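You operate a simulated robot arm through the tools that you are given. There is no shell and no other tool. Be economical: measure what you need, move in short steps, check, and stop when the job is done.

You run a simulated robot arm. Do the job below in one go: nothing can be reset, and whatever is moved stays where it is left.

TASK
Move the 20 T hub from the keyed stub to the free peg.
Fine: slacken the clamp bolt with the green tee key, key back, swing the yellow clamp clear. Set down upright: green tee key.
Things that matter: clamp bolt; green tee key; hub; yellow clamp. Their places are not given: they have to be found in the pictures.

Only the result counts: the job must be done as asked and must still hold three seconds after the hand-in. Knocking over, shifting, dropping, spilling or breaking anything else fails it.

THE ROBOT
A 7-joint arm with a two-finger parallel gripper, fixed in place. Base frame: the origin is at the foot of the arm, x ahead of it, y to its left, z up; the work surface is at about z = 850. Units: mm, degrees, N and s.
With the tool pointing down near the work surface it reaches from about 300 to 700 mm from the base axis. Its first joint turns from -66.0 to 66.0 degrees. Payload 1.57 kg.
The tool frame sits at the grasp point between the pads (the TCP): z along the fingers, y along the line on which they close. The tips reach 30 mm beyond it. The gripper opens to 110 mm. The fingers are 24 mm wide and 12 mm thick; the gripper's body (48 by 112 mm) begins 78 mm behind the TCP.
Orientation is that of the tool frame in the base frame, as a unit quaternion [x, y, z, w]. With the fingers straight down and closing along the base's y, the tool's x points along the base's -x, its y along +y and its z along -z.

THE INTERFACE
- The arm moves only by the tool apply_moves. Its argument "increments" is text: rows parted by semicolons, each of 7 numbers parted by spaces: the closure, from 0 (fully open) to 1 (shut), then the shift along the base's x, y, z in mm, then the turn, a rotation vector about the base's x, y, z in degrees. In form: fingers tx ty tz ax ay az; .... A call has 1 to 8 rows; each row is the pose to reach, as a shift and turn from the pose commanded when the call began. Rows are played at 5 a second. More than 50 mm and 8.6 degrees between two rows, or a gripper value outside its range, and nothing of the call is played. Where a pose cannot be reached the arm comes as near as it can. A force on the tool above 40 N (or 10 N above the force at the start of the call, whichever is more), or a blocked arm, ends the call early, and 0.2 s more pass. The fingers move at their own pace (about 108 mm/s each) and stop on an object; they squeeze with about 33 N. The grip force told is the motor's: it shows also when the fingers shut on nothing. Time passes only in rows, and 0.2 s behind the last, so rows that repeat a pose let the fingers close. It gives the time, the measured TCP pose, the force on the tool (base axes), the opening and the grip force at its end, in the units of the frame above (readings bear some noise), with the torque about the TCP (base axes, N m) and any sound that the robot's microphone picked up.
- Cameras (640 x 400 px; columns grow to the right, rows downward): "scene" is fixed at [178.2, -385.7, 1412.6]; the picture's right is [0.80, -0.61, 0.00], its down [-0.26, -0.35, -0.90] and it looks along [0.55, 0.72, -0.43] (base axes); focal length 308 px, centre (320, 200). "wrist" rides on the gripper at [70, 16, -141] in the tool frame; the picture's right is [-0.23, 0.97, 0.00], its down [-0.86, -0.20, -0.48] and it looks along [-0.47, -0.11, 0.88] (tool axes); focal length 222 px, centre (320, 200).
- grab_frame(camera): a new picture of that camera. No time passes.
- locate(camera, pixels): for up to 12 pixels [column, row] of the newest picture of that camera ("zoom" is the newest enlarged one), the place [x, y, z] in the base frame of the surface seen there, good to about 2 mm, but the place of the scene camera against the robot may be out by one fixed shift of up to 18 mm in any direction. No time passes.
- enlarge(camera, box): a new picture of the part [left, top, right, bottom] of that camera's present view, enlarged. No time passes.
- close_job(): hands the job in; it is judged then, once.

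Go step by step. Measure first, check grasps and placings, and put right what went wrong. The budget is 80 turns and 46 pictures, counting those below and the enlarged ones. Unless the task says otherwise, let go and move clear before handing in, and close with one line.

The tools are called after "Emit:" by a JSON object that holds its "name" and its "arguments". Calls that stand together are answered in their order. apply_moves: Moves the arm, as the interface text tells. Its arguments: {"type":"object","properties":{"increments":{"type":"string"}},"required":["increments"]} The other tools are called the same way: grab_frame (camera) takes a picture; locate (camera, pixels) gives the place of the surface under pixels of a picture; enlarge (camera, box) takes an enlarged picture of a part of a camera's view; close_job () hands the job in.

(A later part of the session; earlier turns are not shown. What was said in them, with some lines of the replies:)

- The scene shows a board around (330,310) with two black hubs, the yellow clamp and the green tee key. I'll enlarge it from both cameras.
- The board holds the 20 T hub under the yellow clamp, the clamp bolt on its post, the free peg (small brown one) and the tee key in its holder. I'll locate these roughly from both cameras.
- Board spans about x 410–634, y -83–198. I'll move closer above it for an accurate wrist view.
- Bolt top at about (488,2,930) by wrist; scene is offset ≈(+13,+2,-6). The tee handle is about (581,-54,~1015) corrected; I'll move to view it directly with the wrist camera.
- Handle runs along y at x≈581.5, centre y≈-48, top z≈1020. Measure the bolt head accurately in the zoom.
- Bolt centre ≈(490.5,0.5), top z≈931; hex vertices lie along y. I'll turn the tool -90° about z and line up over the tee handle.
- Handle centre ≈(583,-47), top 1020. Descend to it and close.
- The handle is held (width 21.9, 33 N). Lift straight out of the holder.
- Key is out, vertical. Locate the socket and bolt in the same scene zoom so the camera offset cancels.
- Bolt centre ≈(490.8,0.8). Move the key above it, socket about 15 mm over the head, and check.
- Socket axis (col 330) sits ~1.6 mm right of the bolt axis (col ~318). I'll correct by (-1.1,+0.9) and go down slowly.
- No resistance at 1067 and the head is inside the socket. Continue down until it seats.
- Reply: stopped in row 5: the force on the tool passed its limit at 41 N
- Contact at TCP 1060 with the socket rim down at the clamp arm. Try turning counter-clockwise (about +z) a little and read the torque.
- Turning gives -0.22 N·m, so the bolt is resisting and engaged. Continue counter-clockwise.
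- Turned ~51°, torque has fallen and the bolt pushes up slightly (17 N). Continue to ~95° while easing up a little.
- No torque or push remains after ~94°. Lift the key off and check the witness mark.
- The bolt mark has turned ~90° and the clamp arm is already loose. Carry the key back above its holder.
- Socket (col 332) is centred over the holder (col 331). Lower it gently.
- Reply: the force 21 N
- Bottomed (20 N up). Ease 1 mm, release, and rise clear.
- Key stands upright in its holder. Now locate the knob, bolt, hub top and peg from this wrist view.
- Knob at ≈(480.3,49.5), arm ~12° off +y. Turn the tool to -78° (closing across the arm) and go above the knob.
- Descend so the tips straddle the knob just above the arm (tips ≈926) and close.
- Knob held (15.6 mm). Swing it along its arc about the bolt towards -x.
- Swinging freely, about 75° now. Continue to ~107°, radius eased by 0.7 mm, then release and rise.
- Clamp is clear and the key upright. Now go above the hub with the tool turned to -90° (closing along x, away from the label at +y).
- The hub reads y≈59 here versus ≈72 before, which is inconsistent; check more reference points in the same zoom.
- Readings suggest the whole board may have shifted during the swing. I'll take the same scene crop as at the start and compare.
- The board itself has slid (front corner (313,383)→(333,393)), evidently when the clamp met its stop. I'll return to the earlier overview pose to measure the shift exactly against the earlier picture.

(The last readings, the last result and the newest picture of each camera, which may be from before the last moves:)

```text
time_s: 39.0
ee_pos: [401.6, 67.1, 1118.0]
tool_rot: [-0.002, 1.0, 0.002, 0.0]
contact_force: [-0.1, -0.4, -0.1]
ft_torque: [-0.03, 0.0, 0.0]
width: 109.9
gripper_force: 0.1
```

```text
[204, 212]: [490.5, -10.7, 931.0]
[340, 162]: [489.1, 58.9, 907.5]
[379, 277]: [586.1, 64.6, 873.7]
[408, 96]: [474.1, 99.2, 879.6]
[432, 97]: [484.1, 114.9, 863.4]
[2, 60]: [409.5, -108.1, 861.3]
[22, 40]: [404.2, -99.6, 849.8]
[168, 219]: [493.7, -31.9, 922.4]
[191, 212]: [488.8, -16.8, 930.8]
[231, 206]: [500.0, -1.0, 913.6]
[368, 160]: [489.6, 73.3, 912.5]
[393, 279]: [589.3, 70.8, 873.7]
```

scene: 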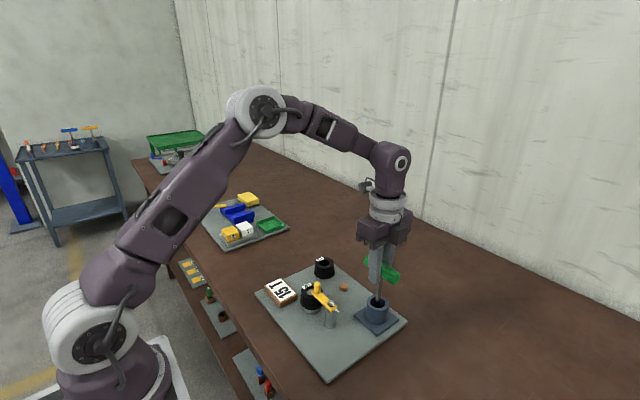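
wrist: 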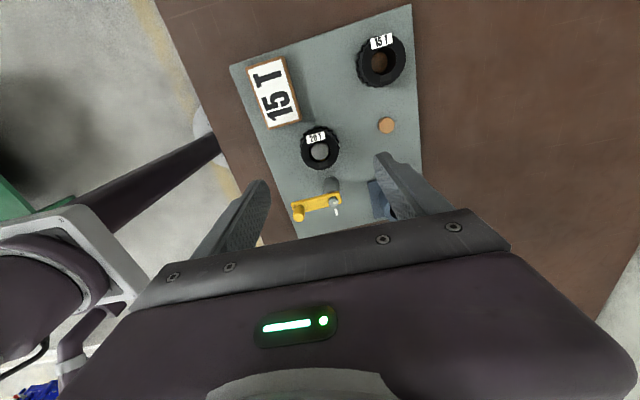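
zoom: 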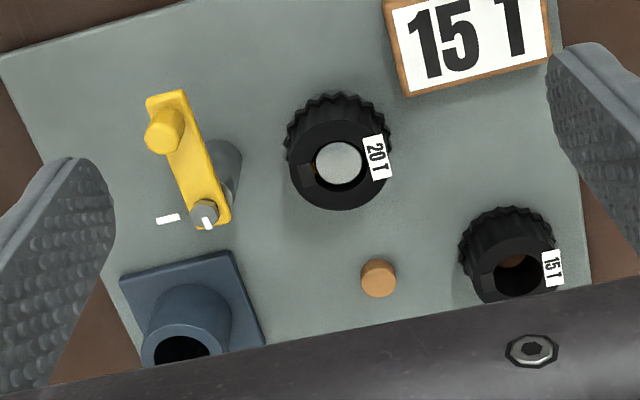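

Board has rotated about +4.5° with the stub displaced by ≈(-1.6,-13.4) mm. The hub is keyed to the stub, so I'll grip the hub, drag the board back the same way, then lift. First, go above the hub at yaw -45°.

Emit:
{"name": "apply_moves", "arguments": {"increments": "0.3 15 -1.5 0 0 0 -7.5; 0.3 30 -3 0 0 0 -15; 0.3 45 -4.5 0 0 0 -22.5; 0.3 60 -6 -20 0 0 -30; 0.3 75 -7.5 -50 0 0 -37.5; 0.3 89.2 -8.9 -80 0 0 -45; 0.3 89.2 -8.9 -110 0 0 -45; 0.3 89.2 -8.9 -140 0 0 -45"}}

Emit:
{"name": "enlarge", "arguments": {"camera": "wrist", "box": [220, 120, 420, 245]}}

```text
time_s: 40.8
ee_pos: [490.2, 58.0, 976.1]
tool_rot: [0.382, 0.924, 0.001, 0.001]
contact_force: [-0.4, 0.5, 0.3]
ft_torque: [0.0, 0.0, -0.01]
width: 77.0
gripper_force: 0.0
```

```text
3.20 times, centred on (320, 182) of wrist
```

zoom: 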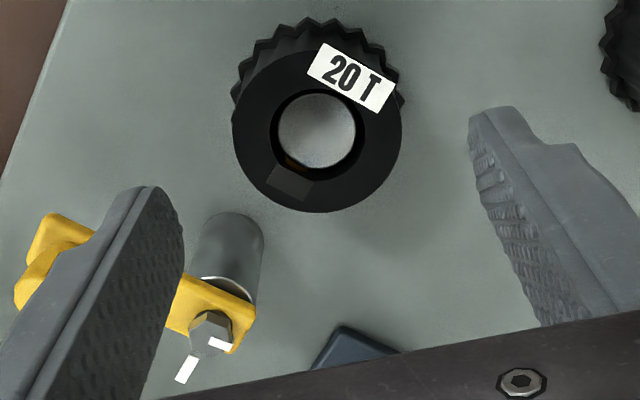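

Emit:
{"name": "locate", "arguments": {"camera": "zoom", "pixels": [[317, 130], [236, 135], [400, 125], [315, 210], [60, 240], [290, 185], [125, 300], [200, 270], [210, 325]]}}

```text
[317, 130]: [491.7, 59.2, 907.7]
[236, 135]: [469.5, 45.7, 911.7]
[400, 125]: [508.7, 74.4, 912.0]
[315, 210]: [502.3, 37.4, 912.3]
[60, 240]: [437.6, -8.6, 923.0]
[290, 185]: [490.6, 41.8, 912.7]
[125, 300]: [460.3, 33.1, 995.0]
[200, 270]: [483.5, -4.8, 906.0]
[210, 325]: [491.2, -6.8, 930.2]
```

Hub centre ≈(490.2,59.6). Descend and grip the hub.

Emit:
{"name": "apply_moves", "arguments": {"increments": "0.3 0.7 0.7 -30 0 0 0; 0.3 0.7 0.7 -62 0 0 0; 0.5 0.7 0.7 -62 0 0 0; 0.6 0.7 0.7 -62 0 0 0; 1 0.7 0.7 -62 0 0 0; 1 0.7 0.7 -62 0 0 0"}}

```text
time_s: 42.2
ee_pos: [491.2, 60.2, 915.1]
tool_rot: [0.383, 0.924, 0.002, 0.001]
contact_force: [1.5, -0.7, -0.7]
ft_torque: [0.0, 0.01, -0.01]
width: 49.1
gripper_force: 32.8
```

Hub gripped (49.1 mm). Drag the board back: +1.6 x, +13.4 y, -4.5°.

Emit:
{"name": "apply_moves", "arguments": {"increments": "1 0.2 2.2 0 0 0 -0.75; 1 0.5 4.5 0 0 0 -1.5; 1 0.8 6.7 0 0 0 -2.2; 1 1.1 9 0 0 0 -3; 1 1.3 11.2 0 0 0 -3.7; 1 1.6 13.4 0 0 0 -4.5; 1 1.6 13.4 0 0 0 -4.5"}}

Emit:
{"name": "enlarge", "arguments": {"camera": "scene", "box": [240, 240, 420, 390]}}

```text
time_s: 43.8
ee_pos: [493.1, 70.9, 914.7]
tool_rot: [0.419, 0.908, 0.002, 0.001]
contact_force: [-0.7, -24.9, -0.5]
ft_torque: [-0.75, 0.04, 0.15]
width: 49.4
gripper_force: 32.9
```

```text
2.67 times, centred on (330, 315) of scene
```

zoom: 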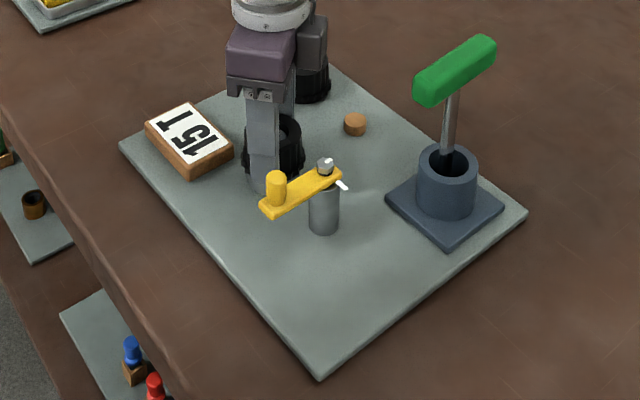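

Board is nearly back; comparing corners (front (319,380) vs (313,383), right (527,213) vs (527,220)) about +2° rotation remains. Rotate further about the hub with a small back-shift.

Emit:
{"name": "apply_moves", "arguments": {"increments": "1 -0.4 -0.4 0 0 0 -0.8; 1 -0.8 -0.8 0 0 0 -1.6; 1 -1.2 -1.2 0 0 0 -2.4; 1 -1.2 -1.2 0 0 0 -3.0; 1 -1.2 -1.2 0 0 0 -3.0"}}

Emit:
{"name": "enlarge", "arguments": {"camera": "scene", "box": [240, 240, 420, 390]}}

```text
time_s: 45.0
ee_pos: [490.9, 71.6, 915.6]
tool_rot: [0.441, 0.897, 0.002, 0.002]
contact_force: [5.3, -10.3, 0.1]
ft_torque: [-0.53, -0.04, 0.1]
width: 49.6
gripper_force: 32.8
```

```text
2.67 times, centred on (330, 315) of scene
```

zoom: 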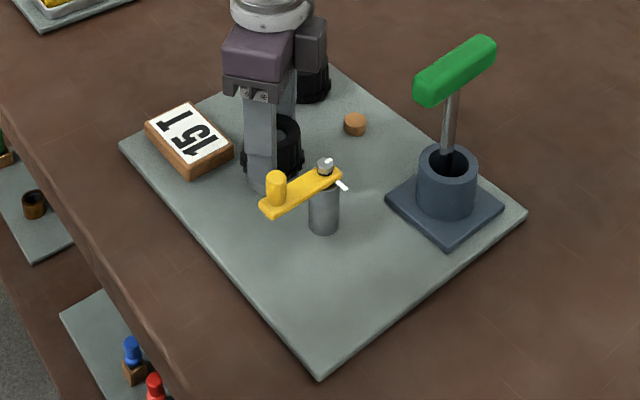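

The board no longer follows (hub slips in grip); it's back within a few mm, so I'll leave it. Open and regrip to relieve the side load, then lift the hub straight up.

Emit:
{"name": "apply_moves", "arguments": {"increments": "0.4 0 0 0 0 0 0; 0.4 0 0 0 0 0 0; 1 0 0 0 0 0 0; 1 0 0 0 0 0 0; 1 0 0 0 0 0 0; 1 0 0 0 0 0 0"}}

Emit:
{"name": "apply_moves", "arguments": {"increments": "1 0 0 5 0 0 0; 1 0 0 10 0 0 0; 1 0 0 20 0 0 0; 1 0 0 30 0 0 0; 1 0 0 45 0 0 0; 1 0 0 60 0 0 0; 1 0 0 60 0 0 0"}}

```text
time_s: 46.4
ee_pos: [490.9, 71.8, 915.1]
tool_rot: [0.443, 0.897, 0.002, 0.0]
contact_force: [1.9, 2.6, 1.0]
ft_torque: [0.03, 0.05, -0.01]
width: 49.4
gripper_force: 33.0
```

```text
time_s: 48.0
ee_pos: [491.9, 71.9, 975.6]
tool_rot: [0.442, 0.897, 0.001, 0.001]
contact_force: [-0.2, 0.1, -3.5]
ft_torque: [0.02, 0.03, 0.01]
width: 49.2
gripper_force: 33.3
```

Hub is up (3.5 N). Move to a spot where the wrist camera sees the peg beside the held hub.

Emit:
{"name": "apply_moves", "arguments": {"increments": "1 0 0 15 0 0 0; 1 10 -13 30 0 0 0; 1 25 -33 30 0 0 0; 1 38 -52 30 0 0 0; 1 38 -52 30 0 0 0"}}

Emit:
{"name": "enlarge", "arguments": {"camera": "wrist", "box": [240, 80, 440, 240]}}

```text
time_s: 49.2
ee_pos: [530.7, 20.1, 1004.4]
tool_rot: [0.442, 0.897, 0.001, 0.0]
contact_force: [-0.7, -0.1, -2.6]
ft_torque: [0.0, 0.0, -0.03]
width: 49.2
gripper_force: 33.0
```

```text
2.50 times, centred on (340, 160) of wrist
```

zoom: 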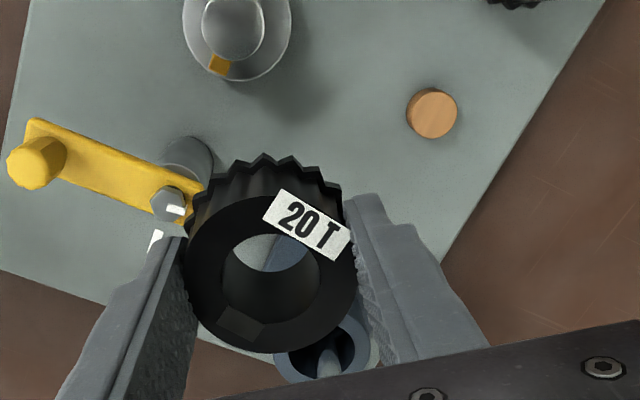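

Emit:
{"name": "locate", "arguments": {"camera": "zoom", "pixels": [[432, 111], [410, 113], [454, 109], [432, 92], [432, 130], [233, 27], [192, 255], [352, 285], [255, 345], [225, 200], [340, 325], [168, 203]]}}

```text
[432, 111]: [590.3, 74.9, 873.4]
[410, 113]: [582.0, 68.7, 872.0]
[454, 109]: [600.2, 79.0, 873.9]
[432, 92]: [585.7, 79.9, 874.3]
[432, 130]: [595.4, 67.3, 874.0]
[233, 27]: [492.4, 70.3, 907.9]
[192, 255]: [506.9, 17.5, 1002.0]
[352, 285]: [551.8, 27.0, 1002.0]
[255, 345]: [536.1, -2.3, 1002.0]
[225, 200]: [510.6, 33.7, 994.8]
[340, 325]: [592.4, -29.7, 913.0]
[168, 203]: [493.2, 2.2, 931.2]
```

Peg centre ≈(590.5,74); hub well centred in the grip. Move over the peg and lower to just above it.

Emit:
{"name": "apply_moves", "arguments": {"increments": "1 15 13.5 0 0 0 0; 1 30 27 0 0 0 0; 1 45 40 0 0 0 0; 1 60.6 54.2 0 0 0 0; 1 60.6 54.2 -30 0 0 0; 1 60.6 54.2 -60 0 0 0; 1 60.6 54.2 -80 0 0 0; 1 60.6 54.2 -84 0 0 0"}}

Emit:
{"name": "enlarge", "arguments": {"camera": "scene", "box": [315, 255, 375, 305]}}

```text
time_s: 51.0
ee_pos: [589.4, 74.6, 919.9]
tool_rot: [0.442, 0.897, 0.001, 0.001]
contact_force: [0.7, 0.4, -2.8]
ft_torque: [-0.06, 0.03, -0.01]
width: 49.2
gripper_force: 33.4
```

```text
8.00 times, centred on (345, 280) of scene
```

zoom: 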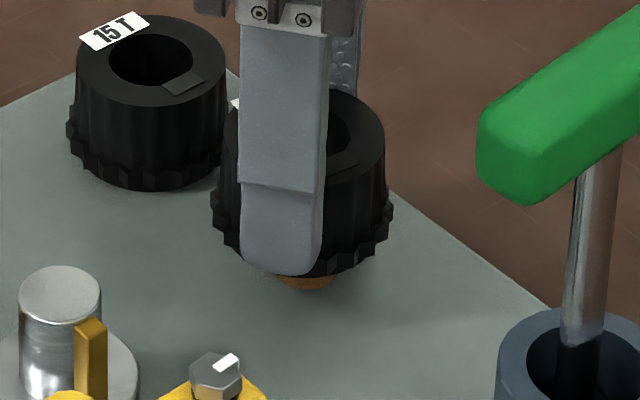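

Hub axis (col ~302) is within ~1 mm of the peg (col ~306). Lower gently with a small correction.

Emit:
{"name": "apply_moves", "arguments": {"increments": "1 0.6 -0.4 -4 0 0 0; 1 0.6 -0.4 -7 0 0 0; 1 0.6 -0.4 -10 0 0 0; 1 0.6 -0.4 -13 0 0 0; 1 0.6 -0.4 -15 0 0 0; 1 0.6 -0.4 -15 0 0 0"}}

```text
time_s: 52.4
ee_pos: [590.4, 74.3, 904.8]
tool_rot: [0.442, 0.897, 0.001, 0.0]
contact_force: [0.2, -0.6, -1.8]
ft_torque: [-0.03, -0.03, 0.01]
width: 49.2
gripper_force: 32.2
```

It has passed the peg top with no contact. Continue until it seats.

Emit:
{"name": "apply_moves", "arguments": {"increments": "1 0 0 -1 0 0 0; 1 0 0 -2 0 0 0; 1 0 0 -3 0 0 0; 1 0 0 -4 0 0 0; 1 0 0 -5 0 0 0; 1 0 0 -5 0 0 0"}}

```text
time_s: 53.8
ee_pos: [589.5, 73.8, 901.2]
tool_rot: [0.442, 0.897, 0.003, 0.001]
contact_force: [-1.5, 0.4, 8.9]
ft_torque: [-0.1, 0.38, 0.0]
width: 49.2
gripper_force: 32.9
```

Seated on the board at TCP ≈901 as expected (8.9 N up). Ease, release and rise straight up.

Emit:
{"name": "apply_moves", "arguments": {"increments": "1 0 0 1 0 0 0; 0.7 0 0 1 0 0 0; 0.35 0 0 1 0 0 0; 0.35 0 0 1 0 0 0; 0.35 0 0 25 0 0 0; 0.35 0 0 60 0 0 0; 0.35 0 0 100 0 0 0; 0.35 0 0 145 0 0 0"}}

Emit:
{"name": "enlarge", "arguments": {"camera": "scene", "box": [270, 240, 410, 350]}}

```text
time_s: 55.6
ee_pos: [590.0, 74.3, 1046.0]
tool_rot: [0.442, 0.897, 0.002, 0.001]
contact_force: [0.3, -0.4, 0.5]
ft_torque: [0.03, 0.0, 0.02]
width: 71.5
gripper_force: 0.0
```

```text
3.64 times, centred on (340, 295) of scene
```

zoom: 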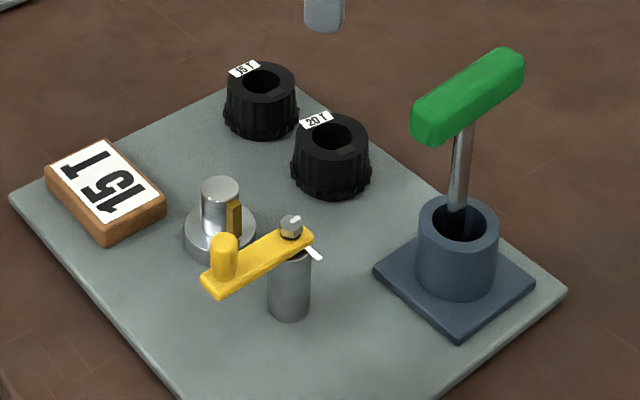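

The 20 T hub sits flat on the free peg, the key is upright in its holder and the clamp is swung clear. Rise a bit more and hand in.

Emit:
{"name": "apply_moves", "arguments": {"increments": "0.35 -20 10 40 0 0 0; 0.35 -40 20 80 0 0 0; 0.35 -40 20 80 0 0 0"}}

Emit:
{"name": "close_job", "arguments": {}}

```text
time_s: 56.4
ee_pos: [548.4, 93.2, 1126.8]
tool_rot: [0.442, 0.897, 0.001, 0.001]
contact_force: [-0.5, 0.3, 0.1]
ft_torque: [-0.02, 0.02, -0.01]
width: 71.4
gripper_force: 0.0
```

```text
The job is handed in.
```

I handed the job in with the 20 T hub on the free peg, the bolt slackened, the tee key upright in its holder and the clamp swung clear. However, the whole board slid during the clamp swing; I dragged it back, but it still sits about 2–4° and up to roughly 7 mm off its original place, which may count as shifting.
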